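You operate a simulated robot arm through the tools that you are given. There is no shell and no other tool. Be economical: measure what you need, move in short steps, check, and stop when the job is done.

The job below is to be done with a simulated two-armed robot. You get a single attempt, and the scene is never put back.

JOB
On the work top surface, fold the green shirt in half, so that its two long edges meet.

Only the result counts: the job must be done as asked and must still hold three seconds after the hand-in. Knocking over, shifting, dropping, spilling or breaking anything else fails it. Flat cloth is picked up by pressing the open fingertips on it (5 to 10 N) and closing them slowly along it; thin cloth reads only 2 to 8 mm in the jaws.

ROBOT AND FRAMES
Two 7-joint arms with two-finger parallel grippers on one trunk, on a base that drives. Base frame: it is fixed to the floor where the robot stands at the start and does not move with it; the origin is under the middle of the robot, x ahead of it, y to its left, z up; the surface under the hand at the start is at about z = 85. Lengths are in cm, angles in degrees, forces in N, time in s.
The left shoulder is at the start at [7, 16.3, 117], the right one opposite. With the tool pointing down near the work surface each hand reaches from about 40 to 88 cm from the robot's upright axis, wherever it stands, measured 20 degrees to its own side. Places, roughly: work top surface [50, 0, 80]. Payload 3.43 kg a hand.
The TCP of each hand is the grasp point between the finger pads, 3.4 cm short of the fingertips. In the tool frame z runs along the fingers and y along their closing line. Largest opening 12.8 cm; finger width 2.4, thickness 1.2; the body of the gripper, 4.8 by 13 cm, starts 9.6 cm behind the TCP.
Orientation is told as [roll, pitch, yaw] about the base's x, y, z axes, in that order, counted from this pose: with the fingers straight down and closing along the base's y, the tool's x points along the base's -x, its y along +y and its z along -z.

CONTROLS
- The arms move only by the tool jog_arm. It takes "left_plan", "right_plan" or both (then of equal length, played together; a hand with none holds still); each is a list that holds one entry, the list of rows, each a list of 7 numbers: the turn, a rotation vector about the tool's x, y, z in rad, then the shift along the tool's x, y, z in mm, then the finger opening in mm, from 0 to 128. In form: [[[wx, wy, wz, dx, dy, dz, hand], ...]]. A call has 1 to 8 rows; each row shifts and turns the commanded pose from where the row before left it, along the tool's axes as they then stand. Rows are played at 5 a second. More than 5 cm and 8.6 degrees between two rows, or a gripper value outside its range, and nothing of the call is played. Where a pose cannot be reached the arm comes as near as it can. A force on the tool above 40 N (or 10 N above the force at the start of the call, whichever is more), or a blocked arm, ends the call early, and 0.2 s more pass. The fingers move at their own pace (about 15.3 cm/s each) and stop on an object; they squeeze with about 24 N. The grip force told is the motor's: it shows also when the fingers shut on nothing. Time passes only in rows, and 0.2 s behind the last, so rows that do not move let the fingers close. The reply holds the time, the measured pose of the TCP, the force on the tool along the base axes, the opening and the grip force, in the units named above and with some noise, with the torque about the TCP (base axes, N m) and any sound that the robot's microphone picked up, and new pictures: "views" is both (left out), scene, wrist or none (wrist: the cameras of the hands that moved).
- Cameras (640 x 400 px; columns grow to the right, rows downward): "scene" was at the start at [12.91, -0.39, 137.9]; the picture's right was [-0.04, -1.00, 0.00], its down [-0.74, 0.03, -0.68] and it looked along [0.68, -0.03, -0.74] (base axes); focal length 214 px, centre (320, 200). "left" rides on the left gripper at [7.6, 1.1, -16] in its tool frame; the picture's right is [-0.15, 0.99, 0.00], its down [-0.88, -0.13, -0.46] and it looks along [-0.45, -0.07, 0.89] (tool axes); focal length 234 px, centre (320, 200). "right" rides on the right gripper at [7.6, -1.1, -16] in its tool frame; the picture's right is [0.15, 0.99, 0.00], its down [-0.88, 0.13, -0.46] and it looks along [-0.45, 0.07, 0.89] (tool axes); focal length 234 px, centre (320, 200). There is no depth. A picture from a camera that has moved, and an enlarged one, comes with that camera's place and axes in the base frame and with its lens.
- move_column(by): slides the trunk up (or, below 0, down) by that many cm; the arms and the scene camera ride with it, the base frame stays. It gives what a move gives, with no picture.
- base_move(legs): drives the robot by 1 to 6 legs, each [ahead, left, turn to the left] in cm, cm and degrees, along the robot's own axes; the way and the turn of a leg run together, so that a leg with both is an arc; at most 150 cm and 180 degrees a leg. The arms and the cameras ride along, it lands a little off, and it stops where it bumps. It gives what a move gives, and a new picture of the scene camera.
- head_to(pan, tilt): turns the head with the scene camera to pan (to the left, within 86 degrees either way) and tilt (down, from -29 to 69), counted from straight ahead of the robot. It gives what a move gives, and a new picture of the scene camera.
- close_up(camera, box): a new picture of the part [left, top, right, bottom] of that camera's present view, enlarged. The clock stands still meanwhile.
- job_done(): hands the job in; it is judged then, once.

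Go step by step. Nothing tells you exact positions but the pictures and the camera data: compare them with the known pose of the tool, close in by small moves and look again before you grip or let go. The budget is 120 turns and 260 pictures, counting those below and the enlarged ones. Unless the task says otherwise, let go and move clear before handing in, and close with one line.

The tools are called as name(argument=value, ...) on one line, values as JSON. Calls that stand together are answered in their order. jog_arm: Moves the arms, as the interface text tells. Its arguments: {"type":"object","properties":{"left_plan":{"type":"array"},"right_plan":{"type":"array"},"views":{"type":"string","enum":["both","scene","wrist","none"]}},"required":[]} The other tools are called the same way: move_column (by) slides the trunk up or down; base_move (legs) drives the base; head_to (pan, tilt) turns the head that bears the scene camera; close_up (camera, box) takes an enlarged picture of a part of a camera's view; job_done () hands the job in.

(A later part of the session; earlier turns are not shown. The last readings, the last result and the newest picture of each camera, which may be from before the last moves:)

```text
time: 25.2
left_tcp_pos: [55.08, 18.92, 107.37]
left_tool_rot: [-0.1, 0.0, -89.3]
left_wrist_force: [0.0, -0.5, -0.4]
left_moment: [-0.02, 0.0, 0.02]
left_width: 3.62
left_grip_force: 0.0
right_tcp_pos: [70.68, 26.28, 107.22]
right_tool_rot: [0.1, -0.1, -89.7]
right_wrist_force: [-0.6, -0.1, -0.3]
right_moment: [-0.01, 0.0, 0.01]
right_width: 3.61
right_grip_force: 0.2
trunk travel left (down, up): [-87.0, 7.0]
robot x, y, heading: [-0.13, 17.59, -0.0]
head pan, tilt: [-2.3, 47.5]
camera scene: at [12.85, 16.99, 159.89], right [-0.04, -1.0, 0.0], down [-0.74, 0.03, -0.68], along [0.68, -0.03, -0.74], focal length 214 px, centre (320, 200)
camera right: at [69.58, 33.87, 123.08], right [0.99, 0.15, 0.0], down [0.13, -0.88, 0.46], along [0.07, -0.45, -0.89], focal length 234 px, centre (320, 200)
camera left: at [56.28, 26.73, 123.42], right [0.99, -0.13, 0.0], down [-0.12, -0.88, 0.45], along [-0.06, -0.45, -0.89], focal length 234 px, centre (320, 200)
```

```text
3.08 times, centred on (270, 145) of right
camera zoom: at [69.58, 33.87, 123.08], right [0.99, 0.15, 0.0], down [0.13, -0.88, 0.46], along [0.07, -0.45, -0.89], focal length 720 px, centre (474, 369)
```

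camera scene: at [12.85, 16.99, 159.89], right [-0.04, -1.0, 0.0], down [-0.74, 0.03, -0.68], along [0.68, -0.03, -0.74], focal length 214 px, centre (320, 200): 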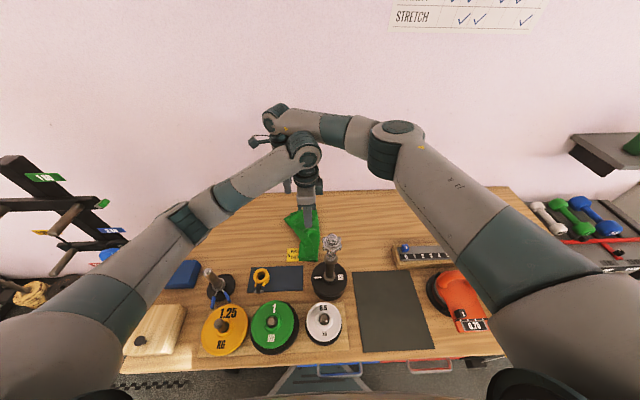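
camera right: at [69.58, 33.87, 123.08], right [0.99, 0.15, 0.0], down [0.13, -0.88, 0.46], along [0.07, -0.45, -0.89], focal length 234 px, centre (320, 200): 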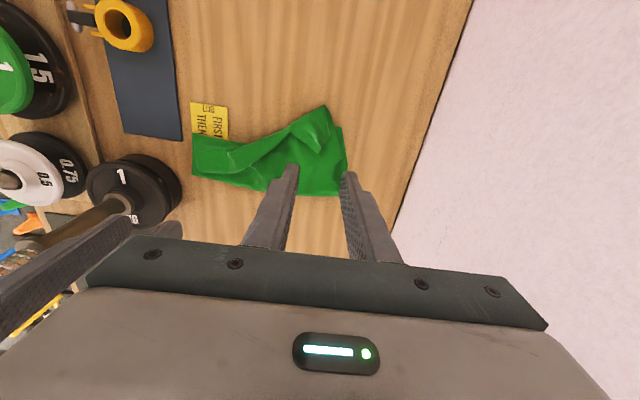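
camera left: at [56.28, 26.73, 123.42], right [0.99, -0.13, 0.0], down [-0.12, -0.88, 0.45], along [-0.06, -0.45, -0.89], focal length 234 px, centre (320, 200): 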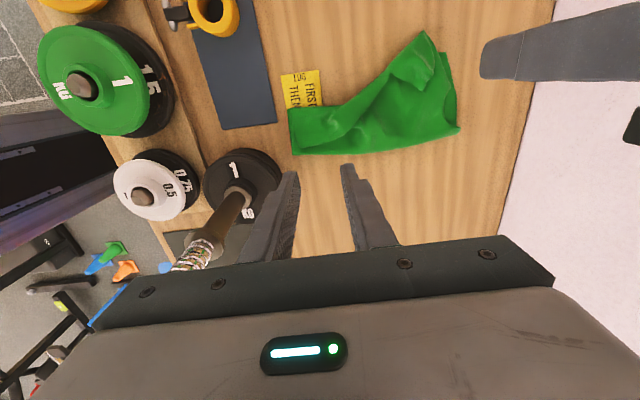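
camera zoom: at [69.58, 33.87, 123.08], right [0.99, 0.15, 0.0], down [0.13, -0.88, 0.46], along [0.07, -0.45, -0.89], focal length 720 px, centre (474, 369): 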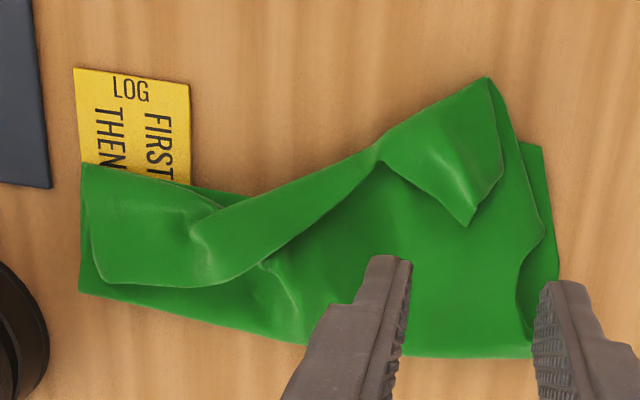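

The fold has landed, but the upper layer has a turned-back edge strip, up to about 6 cm near the hem. The crease lies at y≈16–17 instead of 12.5–14. I'll regrip the turned-back edge, unfold partway and lay it again tauter, leaning the hands towards +y. First I shift the base a little left for reach.

base_move(legs=[[0, 7, 0]])

jog_arm(left_plan=[[[0, 0, 0, -20, 0, 10, 36], [0, 0, 0, -20, 0, 30, 36], [0, 0, 0, -20, 0, 30, 36], [0, 0, 0, -12, -2, 30, 36], [0, 0, 0, 0, -3, 30, 36], [0, 0, 0, 0, 0, 20, 36], [0, 0, 0, 0, 0, 0, 36]]], right_plan=[[[0, 0, 0, -20, 0, 10, 36], [0, 0, 0, -20, 0, 30, 36], [0, 0, 0, -20, 2, 30, 36], [0, 0, 0, -22, 4, 30, 36], [0, 0, 0, 0, 4, 30, 36], [0, 0, 0, 0, 0, 10, 36], [0, 0, 0, 0, 0, 0, 36]]], views="wrist")

```text
time: 26.2
left_tcp_pos: [55.12, 25.92, 107.35]
left_tool_rot: [0.0, 0.3, -89.3]
left_wrist_force: [0.2, 0.5, -0.3]
left_moment: [0.07, 0.0, 0.0]
left_width: 3.59
left_grip_force: 0.0
right_tcp_pos: [70.78, 33.12, 107.16]
right_tool_rot: [0.1, 0.1, -89.8]
right_wrist_force: [-0.4, -0.2, -0.2]
right_moment: [0.04, 0.0, 0.0]
right_width: 3.59
right_grip_force: 0.1
trunk travel left (down, up): [-87.0, 7.0]
robot x, y, heading: [-0.22, 24.27, -0.1]
head pan, tilt: [-2.3, 47.5]
camera scene: at [12.94, 23.46, 159.9], right [-0.04, -1.0, 0.0], down [-0.74, 0.03, -0.68], along [0.68, -0.02, -0.74], focal length 214 px, centre (320, 200)
```

scene: 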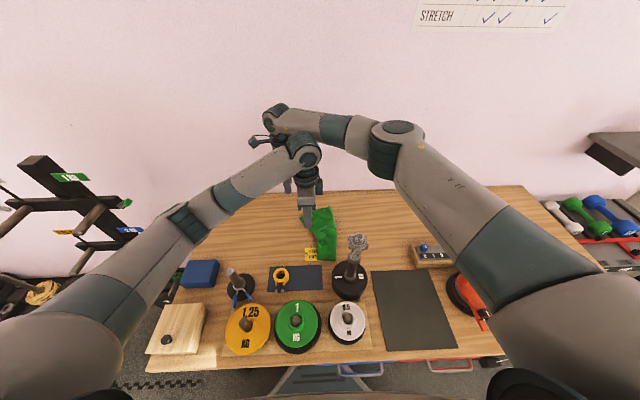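

```text
time: 27.8
left_tcp_pos: [54.72, 18.8, 92.2]
left_tool_rot: [0.0, 0.1, -89.2]
left_wrist_force: [-0.5, 0.0, -0.1]
left_moment: [0.01, -0.01, -0.04]
left_width: 3.63
left_grip_force: 0.1
right_tcp_pos: [71.79, 25.16, 93.29]
right_tool_rot: [0.1, -0.1, -89.7]
right_wrist_force: [0.3, -0.3, 0.4]
right_moment: [-0.03, 0.03, 0.0]
right_width: 3.62
right_grip_force: 0.1
trunk travel left (down, up): [-87.0, 7.0]
robot x, y, heading: [0.2, 24.25, 0.2]
head pan, tilt: [-2.3, 47.5]
camera right: at [70.72, 32.66, 108.97], right [0.99, 0.15, 0.0], down [0.13, -0.88, 0.46], along [0.07, -0.45, -0.89], focal length 234 px, centre (320, 200)
camera left: at [55.83, 26.48, 108.19], right [0.99, -0.13, 0.0], down [-0.12, -0.88, 0.45], along [-0.06, -0.45, -0.89], focal length 234 px, centre (320, 200)
```

right: 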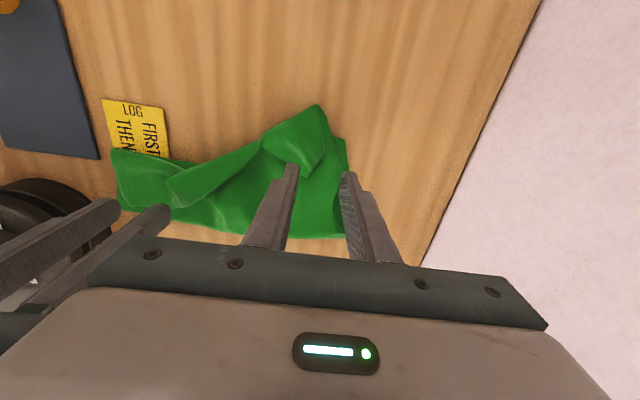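
left: 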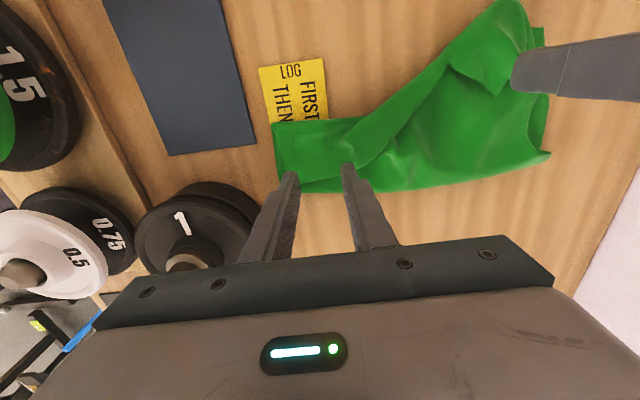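

jog_arm(left_plan=[[[0, 0, 0, 3, 0, 5, 30], [0, 0, 0, 0, 0, 15, 30], [0, 0, 0, 0, 0, 8, 30], [0, 0, 0, 0, 0, 0, 30]]], right_plan=[[[0, 0, 0, 16, -20, 0, 26], [0, 0, 0, 0, 0, 15, 26], [0, 0, 0, 0, 0, 12, 26], [0, 0, 0, 0, 0, 0, 26]]], views="wrist")

```text
time: 28.8
left_tcp_pos: [54.68, 19.43, 89.53]
left_tool_rot: [-0.2, 0.2, -89.2]
left_wrist_force: [0.0, -0.3, -0.4]
left_moment: [0.01, -0.01, 0.0]
left_width: 3.04
left_grip_force: 0.0
right_tcp_pos: [69.74, 26.8, 90.58]
right_tool_rot: [0.1, -0.1, -89.7]
right_wrist_force: [0.8, -0.8, 0.0]
right_moment: [-0.02, -0.01, 0.02]
right_width: 2.6
right_grip_force: 0.0
trunk travel left (down, up): [-87.0, 7.0]
robot x, y, heading: [-0.08, 24.1, 0.0]
head pan, tilt: [-2.3, 47.5]
camera right: at [68.64, 34.27, 106.35], right [0.99, 0.15, 0.0], down [0.13, -0.88, 0.46], along [0.07, -0.45, -0.89], focal length 234 px, centre (320, 200)
camera left: at [55.81, 27.05, 105.51], right [0.99, -0.13, 0.0], down [-0.12, -0.88, 0.45], along [-0.06, -0.45, -0.89], focal length 234 px, centre (320, 200)
```

right: 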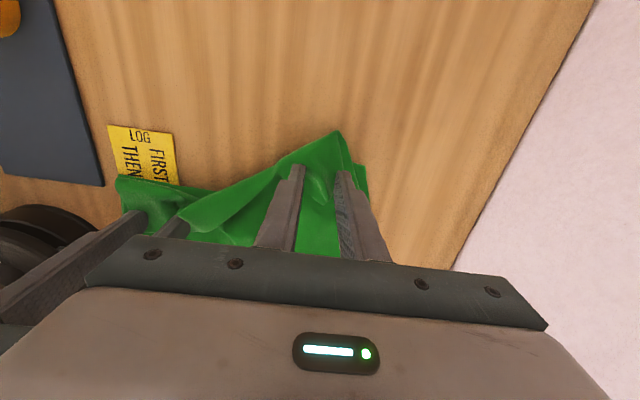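
left: 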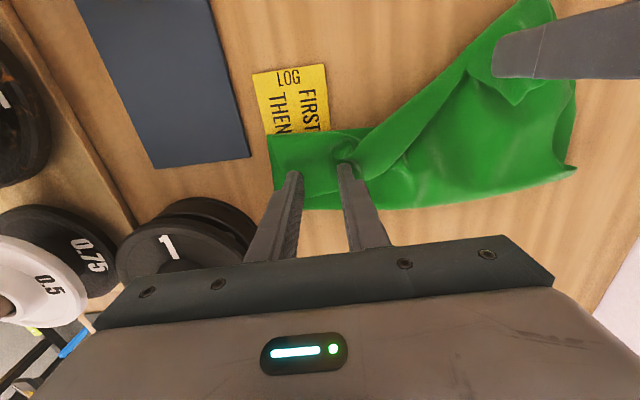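

jog_arm(left_plan=[[[0, 0, 0, 0, 0, 6, 30], [0, 0, 0, 0, 0, 0, 30]]], right_plan=[[[0, 0, 0, 0, 0, 10, 26], [0, 0, 0, 0, 0, 0, 26]]], views="none")

jog_arm(left_plan=[[[0, 0, 0, 0, 0, 3, 30], [0, 0, 0, 0, 0, 0, 30]]], right_plan=[[[0, 0, 0, 0, 0, 7, 26], [0, 0, 0, 0, 0, 0, 26]]], views="none")

```text
time: 29.4
left_tcp_pos: [54.67, 19.32, 88.9]
left_tool_rot: [0.0, 0.0, -89.1]
left_wrist_force: [-0.2, 2.1, 17.1]
left_moment: [0.18, 0.35, -0.07]
left_width: 2.99
left_grip_force: 0.3
right_tcp_pos: [69.63, 26.81, 89.66]
right_tool_rot: [0.2, -0.1, -89.6]
right_wrist_force: [0.2, 0.4, -0.2]
right_moment: [-0.02, 0.02, -0.02]
right_width: 2.59
right_grip_force: 0.0
trunk travel left (down, up): [-87.0, 7.0]
robot x, y, heading: [0.34, 24.45, -0.0]
head pan, tilt: [-2.3, 47.5]
```

```text
time: 30.0
left_tcp_pos: [54.66, 19.31, 88.96]
left_tool_rot: [0.1, -0.1, -89.1]
left_wrist_force: [2.9, 3.4, 39.7]
left_moment: [0.2, 0.65, -0.07]
left_width: 2.93
left_grip_force: 0.1
right_tcp_pos: [69.48, 26.92, 89.09]
right_tool_rot: [0.2, -0.1, -89.8]
right_wrist_force: [-0.2, -0.5, 0.4]
right_moment: [0.01, 0.01, -0.03]
right_width: 2.62
right_grip_force: 0.1
trunk travel left (down, up): [-87.0, 7.0]
robot x, y, heading: [0.36, 24.39, 0.0]
head pan, tilt: [-2.3, 47.5]
```

jog_arm(left_plan=[[[0, 0, 0, 0, 0, -4.5, 30], [0, 0, 0, 0, 0, 0, 30]]], right_plan=[[[0, 0, 0, 0, 0, 4, 26], [0, 0, 0, 0, 0, 0, 26]]], views="none")

```text
time: 30.6
left_tcp_pos: [54.47, 19.31, 89.14]
left_tool_rot: [-0.1, 0.1, -89.2]
left_wrist_force: [2.4, -0.9, 8.7]
left_moment: [0.0, 0.06, 0.0]
left_width: 2.96
left_grip_force: 0.1
right_tcp_pos: [69.7, 26.93, 88.77]
right_tool_rot: [0.3, 0.1, -89.8]
right_wrist_force: [-2.0, 0.0, 22.0]
right_moment: [0.04, -0.08, 0.02]
right_width: 2.55
right_grip_force: 0.1
trunk travel left (down, up): [-87.0, 7.0]
robot x, y, heading: [-0.12, 24.06, -0.1]
head pan, tilt: [-2.3, 47.5]
```

jog_arm(left_plan=[[[0, 0, 0, 0, 0, -0.5, 26], [0, 0, 0, 0, 0, 0, 22], [0, 0, 0, 0, 0, 0, 18], [0, 0, 0, 0, 0, 0, 14], [0, 0, 0, 0, 0, 0, 9], [0, 0, 0, 0, 0, 0, 4], [0, 0, 0, 0, 0, 0, 0], [0, 0, 0, 0, 0, 0, 0]]], right_plan=[[[0, 0, 0, 0, 0, -2.3, 23], [0, 0, 0, 0, 0, 0, 20], [0, 0, 0, 0, 0, 0, 16], [0, 0, 0, 0, 0, 0, 12], [0, 0, 0, 0, 0, 0, 8], [0, 0, 0, 0, 0, 0, 4], [0, 0, 0, 0, 0, 0, 0], [0, 0, 0, 0, 0, 0, 0]]], views="wrist")

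```text
time: 32.4
left_tcp_pos: [54.73, 19.38, 89.32]
left_tool_rot: [0.0, 0.1, -89.2]
left_wrist_force: [0.3, 0.3, -0.1]
left_moment: [0.06, 0.01, 0.01]
left_width: 0.27
left_grip_force: 24.1
right_tcp_pos: [69.65, 26.9, 88.8]
right_tool_rot: [0.3, 0.0, -89.8]
right_wrist_force: [2.5, -0.6, 22.9]
right_moment: [0.03, -0.08, -0.01]
right_width: 0.28
right_grip_force: 23.9
trunk travel left (down, up): [-87.0, 7.0]
robot x, y, heading: [0.46, 24.53, -0.2]
head pan, tilt: [-2.3, 47.5]
camera right: at [68.61, 34.36, 104.6], right [0.99, 0.15, 0.0], down [0.13, -0.88, 0.46], along [0.07, -0.45, -0.89], focal length 234 px, centre (320, 200)
camera left: at [55.67, 26.94, 105.34], right [0.99, -0.13, 0.0], down [-0.12, -0.88, 0.45], along [-0.06, -0.45, -0.89], focal length 234 px, centre (320, 200)
```

right: 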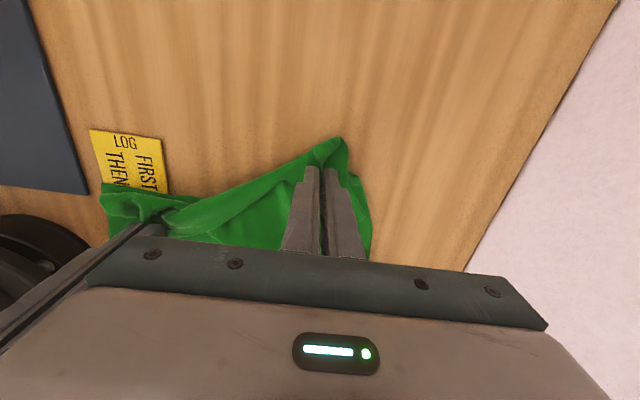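
left: 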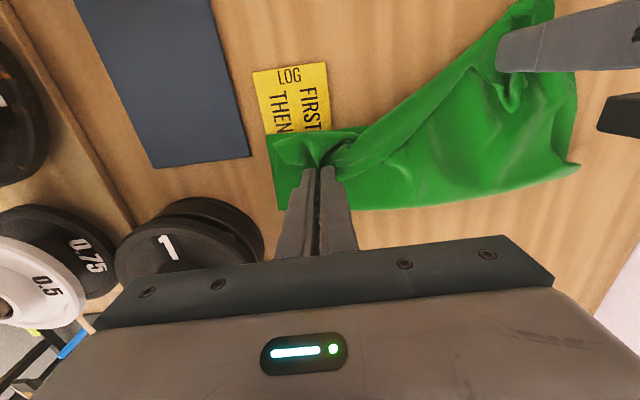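

jog_arm(left_plan=[[[0, 0, 0, -3, 0, -10, 0], [0, 0, 0, -6, 0, -15, 0], [0, 0, 0, -8, 0, -15, 0]]], right_plan=[[[0, 0, 0, -3, 0, -15, 0], [0, 0, 0, -8, 0, -20, 0], [0, 0, 0, -14, 0, -20, 0]]], views="wrist")

```text
time: 33.2
left_tcp_pos: [54.78, 17.47, 93.21]
left_tool_rot: [-0.1, 0.1, -89.2]
left_wrist_force: [0.8, 0.4, 0.2]
left_moment: [0.0, 0.01, 0.01]
left_width: 0.26
left_grip_force: 24.1
right_tcp_pos: [69.77, 24.3, 94.15]
right_tool_rot: [-0.1, -0.1, -89.8]
right_wrist_force: [-0.5, -0.2, -0.4]
right_moment: [0.02, -0.01, 0.0]
right_width: 0.31
right_grip_force: 24.1
trunk travel left (down, up): [-87.0, 7.0]
robot x, y, heading: [-0.32, 24.25, -0.3]
head pan, tilt: [-2.3, 47.5]
camera right: at [68.7, 31.76, 109.96], right [0.99, 0.15, 0.0], down [0.14, -0.88, 0.46], along [0.07, -0.45, -0.89], focal length 234 px, centre (320, 200)
camera left: at [55.88, 25.14, 109.23], right [0.99, -0.13, 0.0], down [-0.12, -0.88, 0.45], along [-0.06, -0.45, -0.89], focal length 234 px, centre (320, 200)
```

right: 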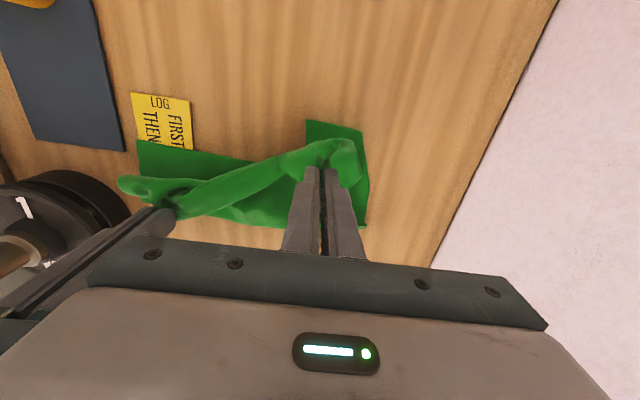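
left: 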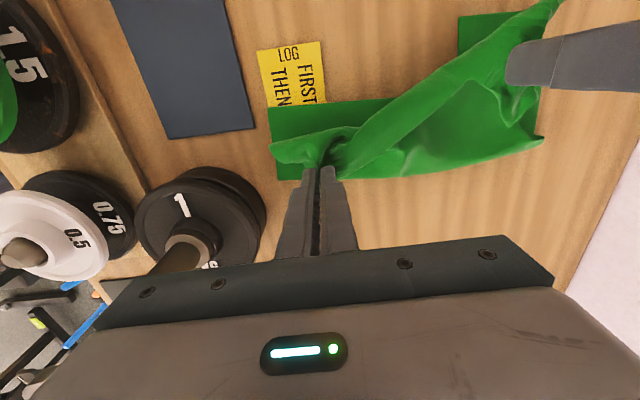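

Only the upper layer came up. I'll unfold back nearly flat, to re-establish the crease position.

jog_arm(left_plan=[[[0, 0, 0, -15, 1, -15, 0], [0, 0, 0, -17, 2, -15, 0], [0, 0, 0, -18, 2, 0, 0], [0, 0, 0, -18, 2, 0, 0], [0, 0, 0, -18, 2, 10, 0], [0, 0, 0, -18, 2, 12, 0], [0, 0, 0, -15, 1, 10, 0], [0, 0, 0, -10, 1, 5, 0]]], right_plan=[[[0, 0, 0, -25, 1, -20, 0], [0, 0, 0, -30, 2, -20, 0], [0, 0, 0, -30, 2, 0, 0], [0, 0, 0, -32, 3, 0, 0], [0, 0, 0, -32, 3, 10, 0], [0, 0, 0, -32, 3, 15, 0], [0, 0, 0, -30, 3, 15, 0], [0, 0, 0, -22, 2, 10, 0]]])

```text
time: 35.0
left_tcp_pos: [56.25, 4.48, 92.47]
left_tool_rot: [-0.1, 0.1, -89.3]
left_wrist_force: [0.6, -0.3, 0.3]
left_moment: [0.03, 0.04, -0.02]
left_width: 0.28
left_grip_force: 24.1
right_tcp_pos: [71.78, 0.95, 93.29]
right_tool_rot: [0.0, 0.0, -89.7]
right_wrist_force: [0.9, 0.8, 0.1]
right_moment: [0.03, 0.04, 0.0]
right_width: 0.29
right_grip_force: 24.0
trunk travel left (down, up): [-87.0, 7.0]
robot x, y, heading: [0.11, 24.44, 0.0]
head pan, tilt: [-2.3, 47.5]
camera scene: at [12.91, 23.85, 159.9], right [-0.04, -1.0, 0.0], down [-0.74, 0.03, -0.68], along [0.68, -0.03, -0.74], focal length 214 px, centre (320, 200)
camera right: at [70.72, 8.44, 109.06], right [0.99, 0.15, 0.0], down [0.13, -0.88, 0.46], along [0.07, -0.45, -0.89], focal length 234 px, centre (320, 200)
camera left: at [57.38, 12.21, 108.57], right [0.99, -0.13, 0.0], down [-0.12, -0.88, 0.45], along [-0.06, -0.45, -0.89], focal length 234 px, centre (320, 200)
```

scene: 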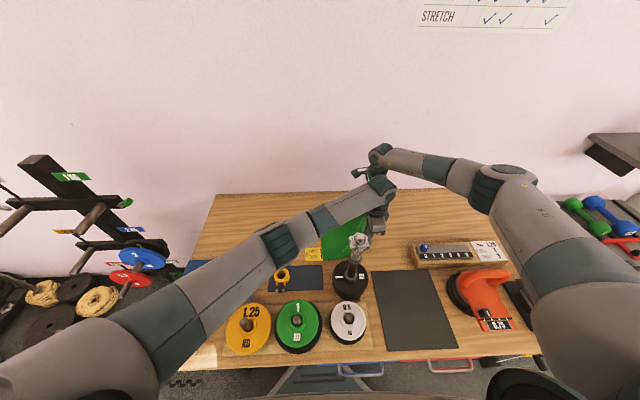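
right: 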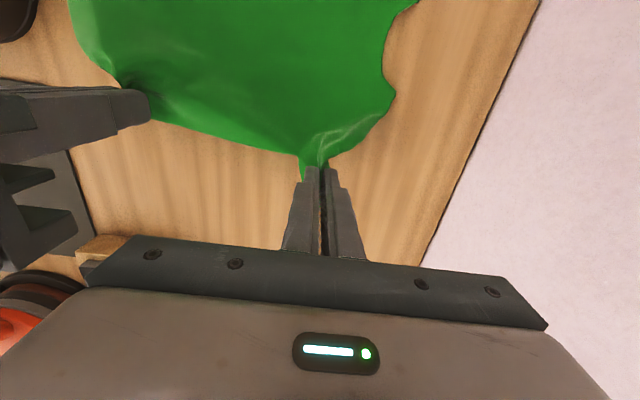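
left: 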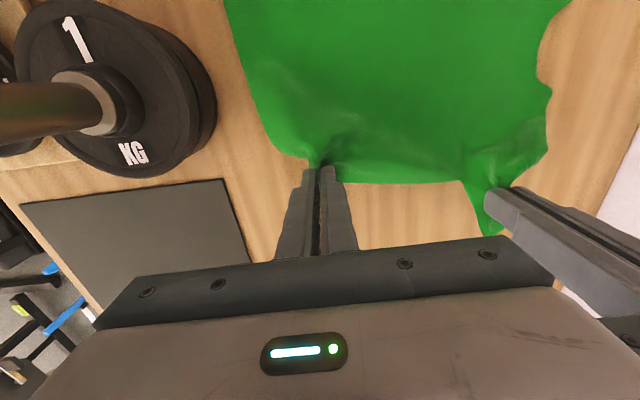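

Unfolded cleanly, with the edge still held close to the rim. Now up to the apex again, then lean both tools (bodies towards +y).

jog_arm(left_plan=[[[0, 0, 0, 14, -1, -19, 0], [0, 0, 0, 18, -1, -15, 0], [0, 0, 0, 24, -2, -11, 0], [0, 0, 0, 26, -1, -4, 0], [0, -0.15, 0, 0, 0, 0, 0], [0, -0.15, 0, 0, 0, 0, 0], [0, -0.15, 0, 0, 0, 0, 0], [0, -0.149, 0, 0, 0, 0, 0]]], right_plan=[[[0, 0, 0, 19, -2, -41, 0], [0, 0, 0, 28, -2, -27, 0], [0, 0, 0, 40, -2, -18, 0], [0, 0, 0, 40, -2, -5, 0], [0, -0.0875, 0, 0, 0, 0, 0], [0, -0.0875, 0, 0, 0, 0, 0], [0, -0.0875, 0, 0, 0, 0, 0], [0, -0.0875, 0, 0, 0, 0, 0]]], views="both")

```text
time: 36.8
left_tcp_pos: [55.73, 12.86, 97.34]
left_tool_rot: [-0.1, -34.3, -89.2]
left_wrist_force: [0.3, 0.3, -0.9]
left_moment: [0.0, 0.02, 0.02]
left_width: 0.26
left_grip_force: 23.4
right_tcp_pos: [70.93, 13.89, 102.29]
right_tool_rot: [0.2, -20.4, -89.7]
right_wrist_force: [-0.5, 0.5, 0.2]
right_moment: [-0.02, 0.01, 0.02]
right_width: 0.28
right_grip_force: 24.0
trunk travel left (down, up): [-87.0, 7.0]
robot x, y, heading: [-0.04, 24.0, 0.2]
head pan, tilt: [-2.3, 47.5]
camera scene: at [12.92, 24.24, 159.9], right [-0.04, -1.0, 0.0], down [-0.74, 0.03, -0.68], along [0.68, -0.03, -0.74], focal length 214 px, centre (320, 200)
camera right: at [69.87, 26.41, 114.5], right [0.99, 0.14, -0.05], down [0.13, -0.67, 0.73], along [0.07, -0.73, -0.68], focal length 234 px, centre (320, 200)
camera left: at [56.69, 28.36, 106.36], right [0.99, -0.11, 0.08], down [-0.12, -0.47, 0.87], along [-0.06, -0.88, -0.48], focal length 234 px, centre (320, 200)
```

scene: 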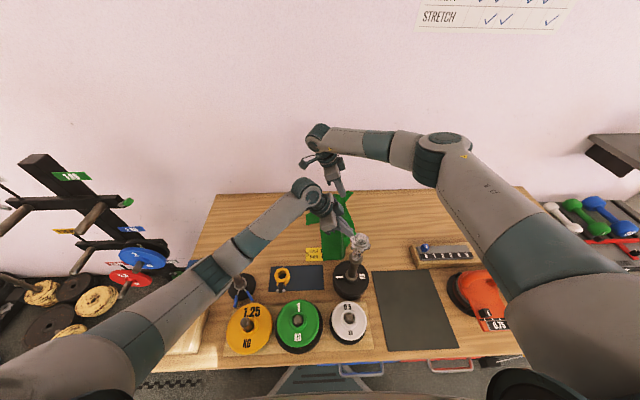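
right: 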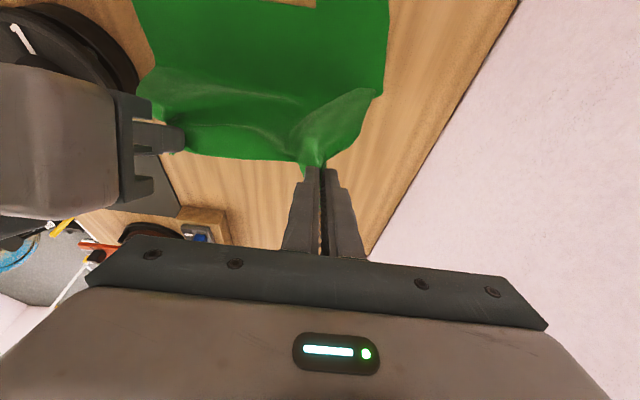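
left: 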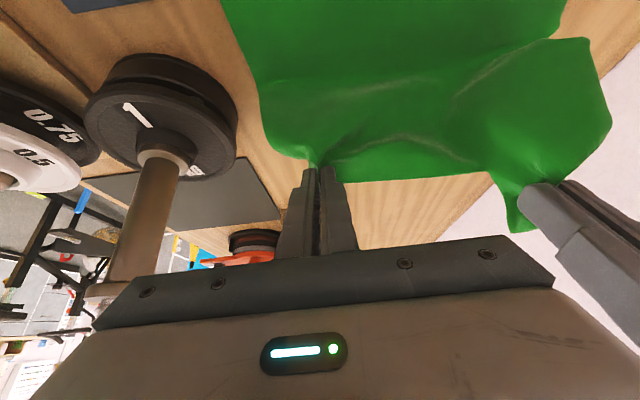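

jog_arm(left_plan=[[[0, 0, 0, 16, 0, -8.5, 0], [0, 0, 0, 32.3, 0, -11.2, 0], [0, 0, 0, 35.5, -1, -1.3, 0], [0, 0, 0, 26.4, -1, 8.6, 0], [0, 0, 0, 14, -1, 7, 0], [0, 0, 0, 8, 0, 6, 0], [0, 0, 0, 6, 0, 4, 0]]], right_plan=[[[0, 0, 0, 32, -1, -8.7, 0], [0, 0, 0, 37.3, -1, 0, 0], [0, 0, 0, 42.2, -2, 13.2, 0], [0, 0, 0, 30.3, -2, 18.7, 0], [0, 0, 0, 23.8, -2, 21.1, 0], [0, 0, 0, 14.2, -1, 18.2, 0], [0, 0, 0, 4.4, 0, 7, 0]]], views="both")

```text
time: 38.4
left_tcp_pos: [55.35, 23.91, 89.35]
left_tool_rot: [0.0, -34.3, -89.2]
left_wrist_force: [0.3, 0.5, 1.9]
left_moment: [-0.01, 0.0, -0.02]
left_width: 0.28
left_grip_force: 24.2
right_tcp_pos: [69.38, 28.24, 89.7]
right_tool_rot: [0.2, -20.1, -89.7]
right_wrist_force: [-0.7, 0.1, 1.2]
right_moment: [0.04, 0.0, -0.03]
right_width: 0.33
right_grip_force: 24.1
right hand out of reach, approached as far as the arm can: row 6, 7
trunk travel left (down, up): [-87.0, 7.0]
robot x, y, heading: [0.03, 24.56, -0.2]
head pan, tilt: [-2.3, 47.5]
camera scene: at [12.94, 23.96, 159.91], right [-0.04, -1.0, 0.0], down [-0.74, 0.03, -0.68], along [0.68, -0.03, -0.74], focal length 214 px, centre (320, 200)
camera right: at [68.35, 40.67, 101.97], right [0.99, 0.14, -0.05], down [0.13, -0.67, 0.73], along [0.07, -0.73, -0.68], focal length 234 px, centre (320, 200)
camera left: at [56.29, 39.27, 98.22], right [0.99, -0.11, 0.08], down [-0.12, -0.47, 0.87], along [-0.06, -0.87, -0.48], focal length 234 px, centre (320, 200)
```

scene: 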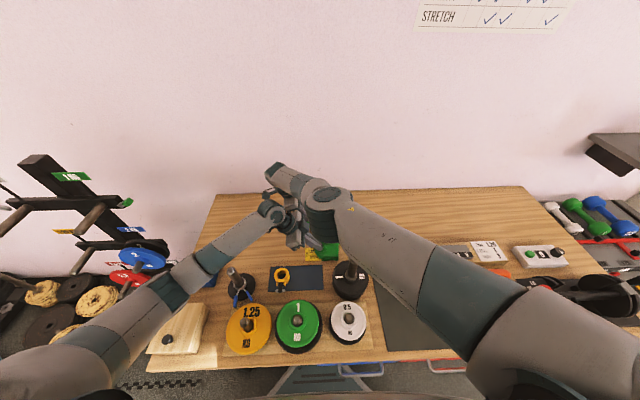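
right: 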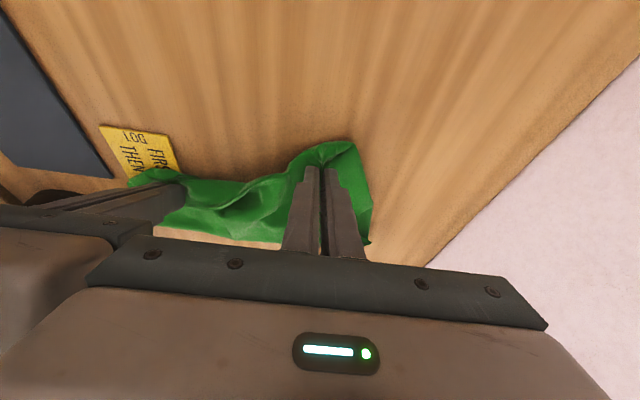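
left: 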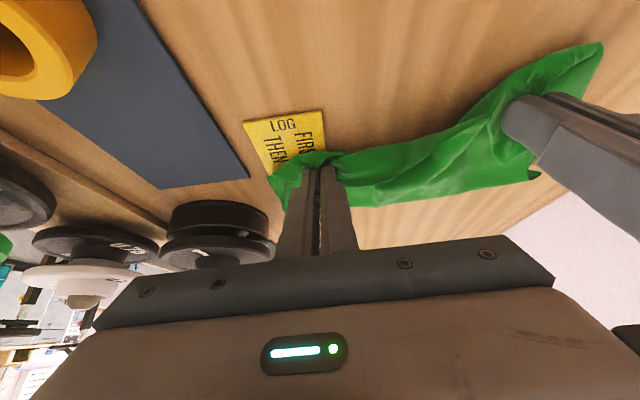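

The crease now sits near y≈13, as wanted. Opening slowly and then withdrawing along the tool axis, up and towards +y.

jog_arm(left_plan=[[[0, 0, 0, 0, 0, 0, 6], [0, 0, 0, 0, 0, 0, 12], [0, 0, 0, 0, 0, 0, 18], [0, 0, 0, 0, 0, 0, 24], [0, 0, 0, 0, 0, 0, 30], [0, 0, 0, 0, 0, -15, 30], [0, 0, 0, 0, 0, -30, 30], [0, 0, 0, 0, 0, -30, 30]]], right_plan=[[[0, 0, 0, 0, 0, 0, 6], [0, 0, 0, 0, 0, 0, 12], [0, 0, 0, 0, 0, 0, 18], [0, 0, 0, 0, 0, 0, 24], [0, 0, 0, 0, 0, 0, 30], [0, 0, 0, 0, 0, -15, 30], [0, 0, 0, 0, 0, -30, 30], [0, 0, 0, 0, 0, -30, 30]]], views="wrist")

```text
time: 40.2
left_tcp_pos: [54.87, 28.4, 95.57]
left_tool_rot: [-0.2, -34.3, -89.1]
left_wrist_force: [0.3, 0.5, 0.5]
left_moment: [-0.02, 0.0, 0.02]
left_width: 3.0
left_grip_force: 0.1
right_tcp_pos: [69.38, 30.7, 96.55]
right_tool_rot: [0.1, -20.2, -89.8]
right_wrist_force: [-0.1, 0.2, 0.4]
right_moment: [-0.01, -0.05, 0.0]
right_width: 2.99
right_grip_force: 0.0
trunk travel left (down, up): [-87.0, 7.0]
robot x, y, heading: [-0.35, 24.7, 0.1]
head pan, tilt: [-2.3, 47.5]
camera right: at [68.26, 43.3, 108.88], right [0.99, 0.14, -0.05], down [0.13, -0.67, 0.73], along [0.07, -0.73, -0.68], focal length 234 px, centre (320, 200)
camera left: at [55.87, 43.74, 104.45], right [0.99, -0.11, 0.08], down [-0.12, -0.47, 0.87], along [-0.06, -0.87, -0.48], focal length 234 px, centre (320, 200)
```

right: 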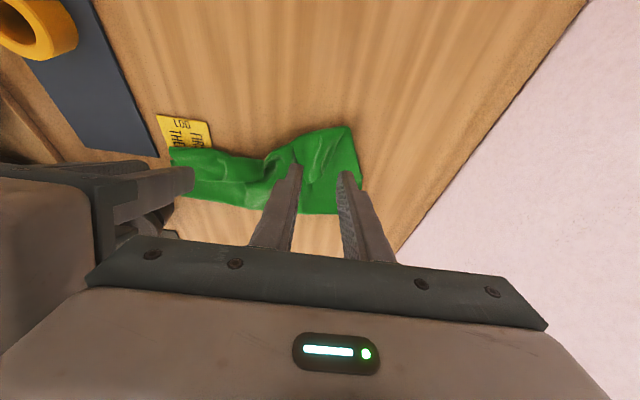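
left: 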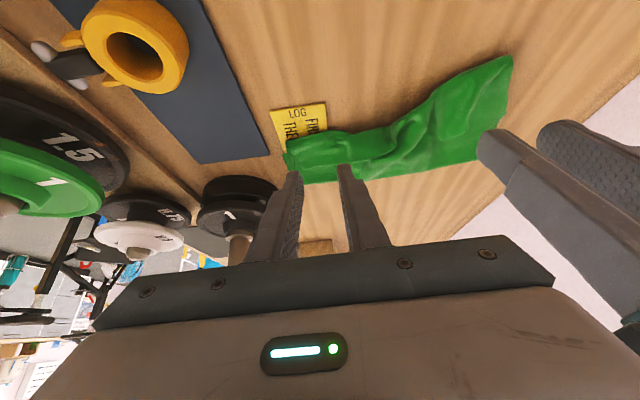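

Much better: I see no turned-back flap. I withdraw further and take closer views.

jog_arm(left_plan=[[[0, 0.14, 0, 0, 0, -40, 30], [0, 0.14, 0, 0, 0, -40, 30], [0, 0.14, 0, 0, 0, -40, 30], [0, 0.14, 0, 0, 0, -20, 30], [0, 0.04, 0, 0, 0, -20, 30]]], right_plan=[[[0, 0.09, 0, 0, 0, -40, 30], [0, 0.09, 0, 0, 0, -40, 30], [0, 0.09, 0, 0, 0, -40, 30], [0, 0.08, 0, 0, 0, -20, 30], [0, 0, 0, 0, 0, -20, 30]]], views="both")

close_up(camera="right", box=[160, 60, 380, 210])

close_up(camera="left", box=[260, 40, 480, 190])

```text
time: 41.4
left_tcp_pos: [55.13, 34.03, 109.85]
left_tool_rot: [-0.1, 0.1, -89.3]
left_wrist_force: [0.0, 0.2, -0.7]
left_moment: [-0.02, 0.0, -0.02]
left_width: 2.99
left_grip_force: 0.2
right_tcp_pos: [69.39, 34.08, 112.26]
right_tool_rot: [0.1, 0.0, -89.6]
right_wrist_force: [0.2, -0.1, 0.3]
right_moment: [-0.01, -0.06, 0.02]
right_width: 2.99
right_grip_force: 0.0
trunk travel left (down, up): [-87.0, 7.0]
robot x, y, heading: [-0.44, 24.55, 0.1]
head pan, tilt: [-2.3, 47.5]
camera scene: at [12.85, 24.06, 159.9], right [-0.04, -1.0, 0.0], down [-0.74, 0.03, -0.68], along [0.68, -0.03, -0.74], focal length 214 px, centre (320, 200)
camera right: at [68.29, 41.48, 128.04], right [0.99, 0.15, 0.0], down [0.13, -0.88, 0.46], along [0.07, -0.45, -0.89], focal length 234 px, centre (320, 200)
camera left: at [56.33, 41.48, 125.9], right [0.99, -0.13, 0.0], down [-0.12, -0.88, 0.45], along [-0.06, -0.45, -0.89], focal length 234 px, centre (320, 200)
```

scene: 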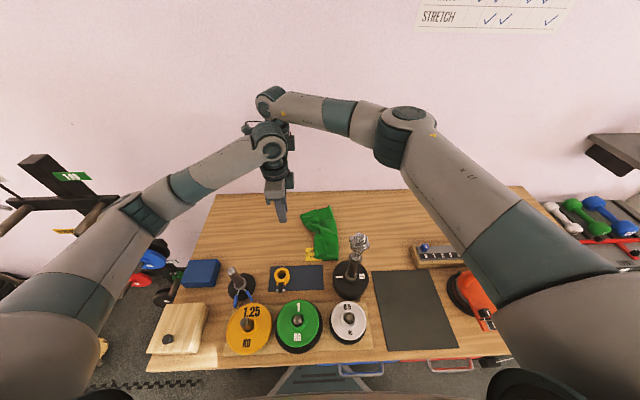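
right: 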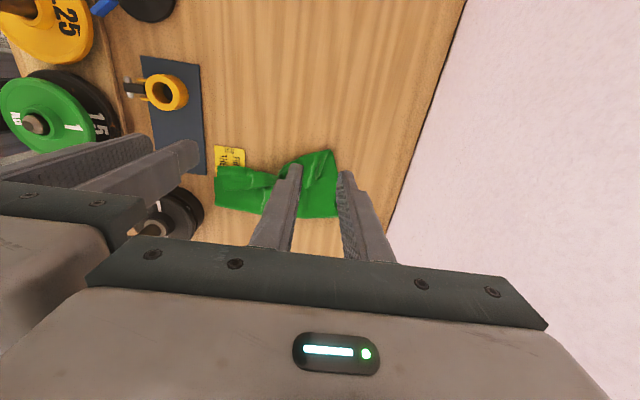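
left: 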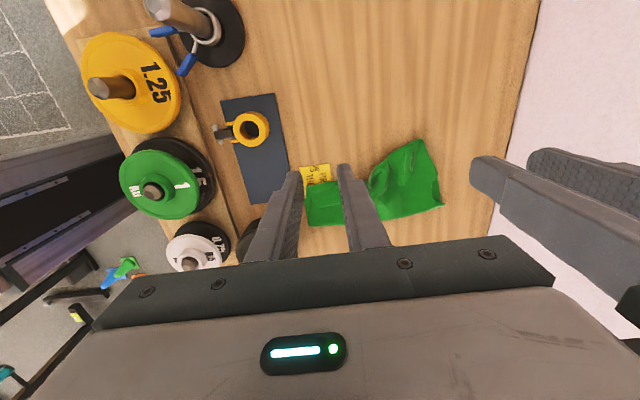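

```text
2.67 times, centred on (270, 135) of right
camera zoom: at [68.29, 41.48, 128.04], right [0.99, 0.15, 0.0], down [0.13, -0.88, 0.46], along [0.07, -0.45, -0.89], focal length 624 px, centre (453, 373)
```

zoom: 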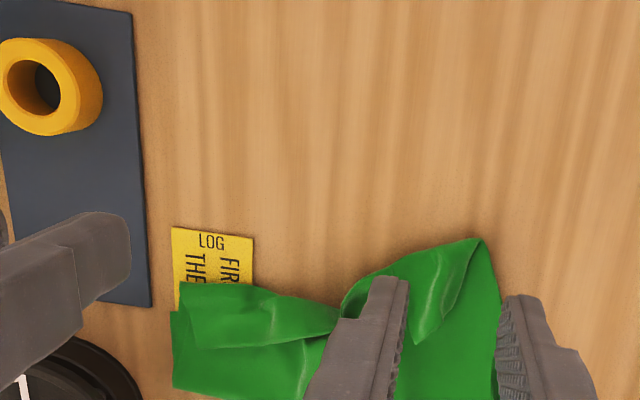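

```text
2.67 times, centred on (370, 115) of left
camera zoom: at [56.33, 41.48, 125.9], right [0.99, -0.13, 0.0], down [-0.12, -0.88, 0.45], along [-0.06, -0.45, -0.89], focal length 624 px, centre (187, 427)
```

zoom: 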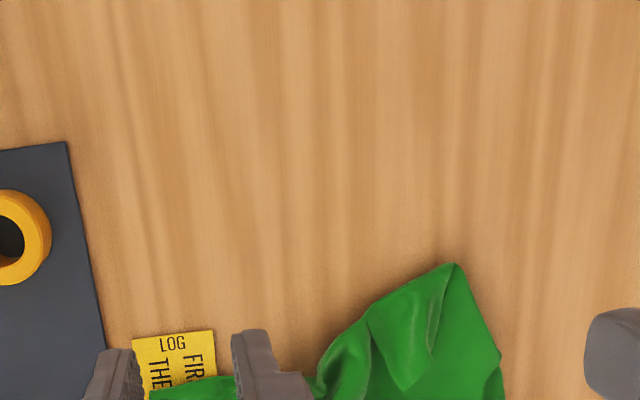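

jog_arm(left_plan=[[[0, 0, 0, 40, 0, 0, 30], [0, 0, 0, 40, 0, 0, 30], [0, 0, 0, 40, 0, 0, 30], [0, 0, 0, 0, 0, 0, 30], [0, 0, 0, 0, 0, 0, 30], [0, 0, 0, 0, 0, 0, 30], [0, 0, 0, 0, 0, 0, 30]]], right_plan=[[[0, 0, 0, -30, 0, 0, 30], [0, 0, 0, -40, 0, -10, 30], [0, 0, 0, -40, -10, 0, 30], [0, 0, 0, -40, -20, 0, 30], [0, 0, 0, -40, -20, 0, 30], [0, 0, 0, -30, -20, 0, 30], [0, 0, 0, 0, 0, 0, 30]]], views="none")

close_up(camera="right", box=[200, 0, 480, 190])

close_up(camera="scene", box=[270, 185, 390, 275])

```text
time: 43.0
left_tcp_pos: [54.9, 45.84, 109.82]
left_tool_rot: [0.0, 0.1, -89.2]
left_wrist_force: [-0.1, -0.8, 0.2]
left_moment: [0.0, 0.02, -0.01]
left_width: 3.0
left_grip_force: 0.2
right_tcp_pos: [62.7, 11.8, 113.17]
right_tool_rot: [0.0, -0.1, -89.8]
right_wrist_force: [0.7, -0.6, 0.4]
right_moment: [-0.03, 0.02, -0.02]
right_width: 2.99
right_grip_force: 0.0
trunk travel left (down, up): [-87.0, 7.0]
robot x, y, heading: [0.25, 24.3, -0.0]
head pan, tilt: [-2.3, 47.5]
```

```text
2.11 times, centred on (340, 95) of right
camera zoom: at [61.64, 19.24, 129.03], right [0.99, 0.15, 0.0], down [0.14, -0.88, 0.46], along [0.07, -0.45, -0.89], focal length 493 px, centre (278, 421)
```

zoom: 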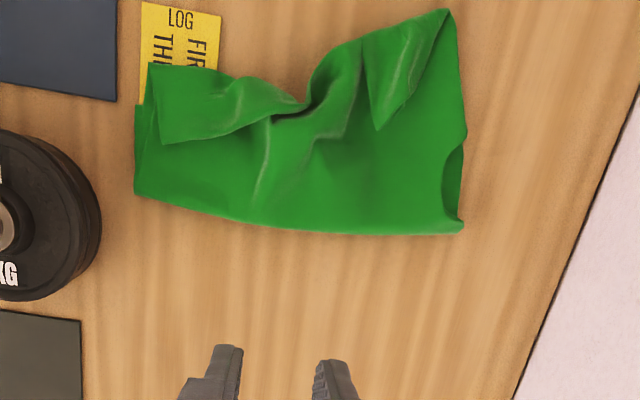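

```text
4.44 times, centred on (330, 230) of scene
camera zoom: at [12.99, 24.09, 159.89], right [-0.04, -1.0, 0.0], down [-0.74, 0.03, -0.68], along [0.67, -0.03, -0.74], focal length 953 px, centre (276, 67)
```

zoom: 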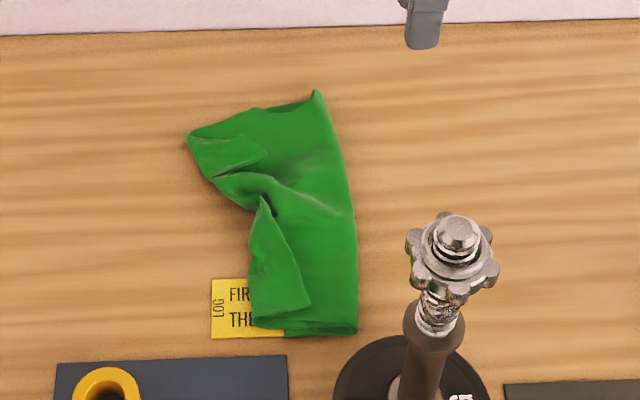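

The crease is still about 3 cm too far left and the edge strips are still turned back (about 4 cm), because setting the pinch down rolls the edge under. New plan: unfold flat, regrip only the very rim, and let go while the flap is past vertical so it falls over and opens by itself. First I regrip the turned-back edges.

jog_arm(left_plan=[[[0, 0, 0, -45, 0, 0, 28], [0, 0, 0, -45, 2, 0, 28], [0, 0, 0, -45, 2, 20, 28], [0, 0, 0, -45, 2, 40, 28], [0, 0, 0, -45, 0, 45, 28], [0, 0, 0, -20, 0, 45, 28], [0, 0, 0, 0, 0, 35, 28], [0, 0, 0, 0, 0, 0, 28]]], right_plan=[[[0, 0, 0, 40, 20, 0, 16], [0, 0, 0, 40, 20, 0, 16], [0, 0, 0, 40, 10, 30, 16], [0, 0, 0, 30, 10, 40, 16], [0, 0, 0, 0, 0, 45, 16], [0, 0, 0, 0, 0, 45, 16], [0, 0, 0, 0, 0, 45, 16], [0, 0, 0, 0, 0, 0, 16]]], views="wrist")

```text
refused: row 3 steps farther than a row can; nothing moved
```

jog_arm(left_plan=[[[0, 0, 0, -45, 0, 0, 28], [0, 0, 0, -45, 2, 0, 28], [0, 0, 0, -45, 2, 15, 28], [0, 0, 0, -42, 2, 24, 28], [0, 0, 0, -40, 0, 28, 28], [0, 0, 0, -28, 0, 40, 28], [0, 0, 0, 0, 0, 45, 28], [0, 0, 0, 0, 0, 33, 28]]], right_plan=[[[0, 0, 0, 40, 20, 0, 16], [0, 0, 0, 40, 20, 0, 16], [0, 0, 0, 40, 10, 20, 16], [0, 0, 0, 30, 10, 35, 16], [0, 0, 0, 0, 0, 45, 16], [0, 0, 0, 0, 0, 45, 16], [0, 0, 0, 0, 0, 45, 16], [0, 0, 0, 0, 0, 20, 16]]], views="wrist")

```text
time: 44.0
left_tcp_pos: [56.52, 30.15, 106.25]
left_tool_rot: [-0.4, 1.0, -87.7]
left_wrist_force: [-1.2, 6.8, -0.3]
left_moment: [-0.93, -0.08, 0.36]
left_width: 2.8
left_grip_force: 0.0
right_tcp_pos: [68.71, 25.21, 108.36]
right_tool_rot: [-0.1, -0.9, -89.8]
right_wrist_force: [1.4, -6.4, 0.1]
right_moment: [0.82, 0.09, 0.43]
right_width: 1.6
right_grip_force: 0.1
trunk travel left (down, up): [-87.0, 7.0]
robot x, y, heading: [0.2, 24.4, 0.2]
head pan, tilt: [-2.3, 47.5]
stopped in row 5 (left hand): the force on the tool passed its limit at 76 N (the readings are from after the stop); the commanded pose is now the measured one
camera right: at [67.76, 32.92, 124.05], right [0.99, 0.15, 0.0], down [0.13, -0.87, 0.47], along [0.07, -0.46, -0.88], focal length 234 px, centre (320, 200)
camera left: at [57.46, 37.59, 122.4], right [0.99, -0.11, -0.01], down [-0.09, -0.89, 0.44], along [-0.05, -0.44, -0.9], focal length 234 px, centre (320, 200)
```

right: 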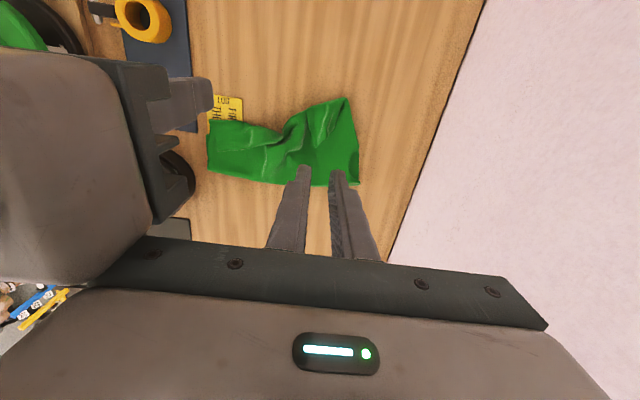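
left: 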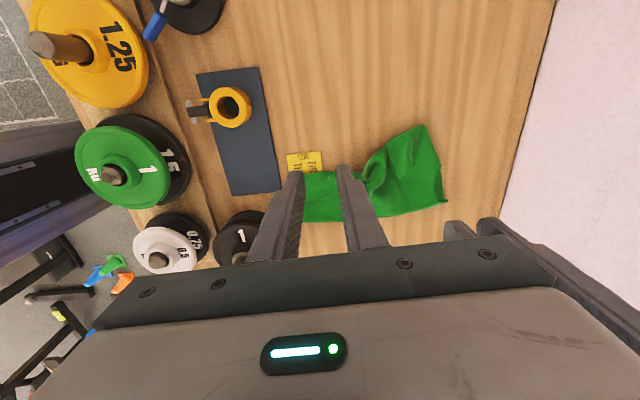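

The gripper bodies touched because their x-spacing was too small. I'll keep at least 14.5 cm between them.

jog_arm(left_plan=[[[0, 0, 0, 10, -20, 0, 26], [0, 0, 0, -30, 0, 25, 26], [0, 0, 0, -35, 0, 30, 26], [0, 0, 0, -35, 0, 30, 26], [0, 0, 0, 0, 0, 30, 26], [0, 0, 0, 0, 0, 25, 26], [0, 0, 0, 0, 0, 12, 26], [0, 0, 0, 0, 0, 0, 26]]], right_plan=[[[0, 0, 0, 0, 6, 0, 16], [0, 0, 0, 8, 0, 25, 16], [0, 0, 0, 8, 0, 30, 16], [0, 0, 0, 0, 0, 30, 16], [0, 0, 0, 0, 0, 30, 16], [0, 0, 0, 0, 0, 30, 16], [0, 0, 0, 0, 0, 20, 16], [0, 0, 0, 0, 0, 0, 16]]], views="wrist")

```text
time: 45.8
left_tcp_pos: [54.57, 21.2, 90.77]
left_tool_rot: [-0.2, 0.8, -87.8]
left_wrist_force: [-0.3, 0.0, 0.8]
left_moment: [0.0, -0.04, 0.01]
left_width: 2.58
left_grip_force: 0.1
right_tcp_pos: [69.04, 26.58, 91.74]
right_tool_rot: [0.0, -0.8, -89.8]
right_wrist_force: [0.2, -0.2, -1.1]
right_moment: [-0.03, -0.01, 0.0]
right_width: 1.61
right_grip_force: 0.0
trunk travel left (down, up): [-87.0, 7.0]
robot x, y, heading: [0.03, 24.45, 0.1]
head pan, tilt: [-2.3, 47.5]
camera right: at [68.12, 34.33, 107.58], right [0.99, 0.15, 0.0], down [0.13, -0.87, 0.47], along [0.07, -0.46, -0.88], focal length 234 px, centre (320, 200)
camera left: at [55.54, 28.62, 106.87], right [0.99, -0.11, -0.01], down [-0.09, -0.89, 0.44], along [-0.05, -0.44, -0.9], focal length 234 px, centre (320, 200)
```

right: 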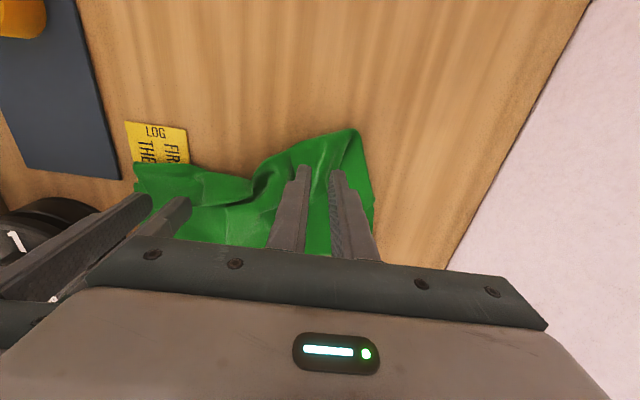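
left: 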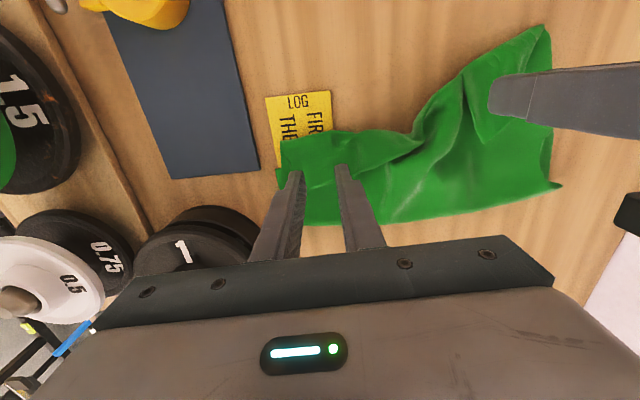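

Lowering to light contact.

jog_arm(left_plan=[[[0, 0, 0, 0, 0, 10, 26], [0, 0, 0, 0, 0, 4, 26], [0, 0, 0, 0, 0, 0, 26]]], right_plan=[[[0, 0, 0, 0, 0, 15, 16], [0, 0, 0, 0, 0, 8, 16], [0, 0, 0, 0, 0, 0, 16]]], views="none")

jog_arm(left_plan=[[[0, 0, 0, 0, 0, 2, 26], [0, 0, 0, 0, 0, 0, 26]]], right_plan=[[[0, 0, 0, 0, 0, 4, 16], [0, 0, 0, 0, 0, 0, 16]]], views="none")

```text
time: 46.6
left_tcp_pos: [54.5, 21.41, 89.46]
left_tool_rot: [-0.2, 1.0, -87.8]
left_wrist_force: [0.9, 0.7, 0.5]
left_moment: [-0.01, 0.03, -0.01]
left_width: 2.6
left_grip_force: 0.0
right_tcp_pos: [68.98, 26.5, 89.37]
right_tool_rot: [0.0, -0.8, -89.7]
right_wrist_force: [0.6, -0.8, -0.3]
right_moment: [0.0, 0.0, -0.02]
right_width: 1.62
right_grip_force: 0.1
trunk travel left (down, up): [-87.0, 7.0]
robot x, y, heading: [0.3, 24.09, 0.0]
head pan, tilt: [-2.3, 47.5]
```

```text
time: 47.2
left_tcp_pos: [54.57, 21.44, 89.32]
left_tool_rot: [-0.2, 1.0, -87.7]
left_wrist_force: [-1.3, -0.2, 1.1]
left_moment: [-0.02, -0.01, 0.03]
left_width: 2.59
left_grip_force: 0.0
right_tcp_pos: [69.04, 26.48, 89.11]
right_tool_rot: [0.0, -0.8, -89.9]
right_wrist_force: [-0.4, -0.4, 0.3]
right_moment: [0.01, 0.01, 0.02]
right_width: 1.6
right_grip_force: 0.0
trunk travel left (down, up): [-87.0, 7.0]
robot x, y, heading: [0.19, 24.5, -0.0]
head pan, tilt: [-2.3, 47.5]
```

jog_arm(left_plan=[[[0, 0, 0, 0, 0, 2.2, 26], [0, 0, 0, 0, 0, 0, 26]]], right_plan=[[[0, 0, 0, 0, 0, 3, 16], [0, 0, 0, 0, 0, 0, 16]]], views="none")

```text
time: 47.8
left_tcp_pos: [54.46, 21.32, 89.19]
left_tool_rot: [-0.2, 0.9, -87.8]
left_wrist_force: [0.2, -0.2, 1.8]
left_moment: [-0.07, 0.02, -0.01]
left_width: 2.58
left_grip_force: 0.1
right_tcp_pos: [69.01, 26.45, 88.96]
right_tool_rot: [0.0, -0.8, -89.8]
right_wrist_force: [0.4, 0.6, 5.1]
right_moment: [0.0, -0.02, 0.02]
right_width: 1.57
right_grip_force: 0.2
trunk travel left (down, up): [-87.0, 7.0]
robot x, y, heading: [-0.13, 24.44, 0.2]
head pan, tilt: [-2.3, 47.5]
```

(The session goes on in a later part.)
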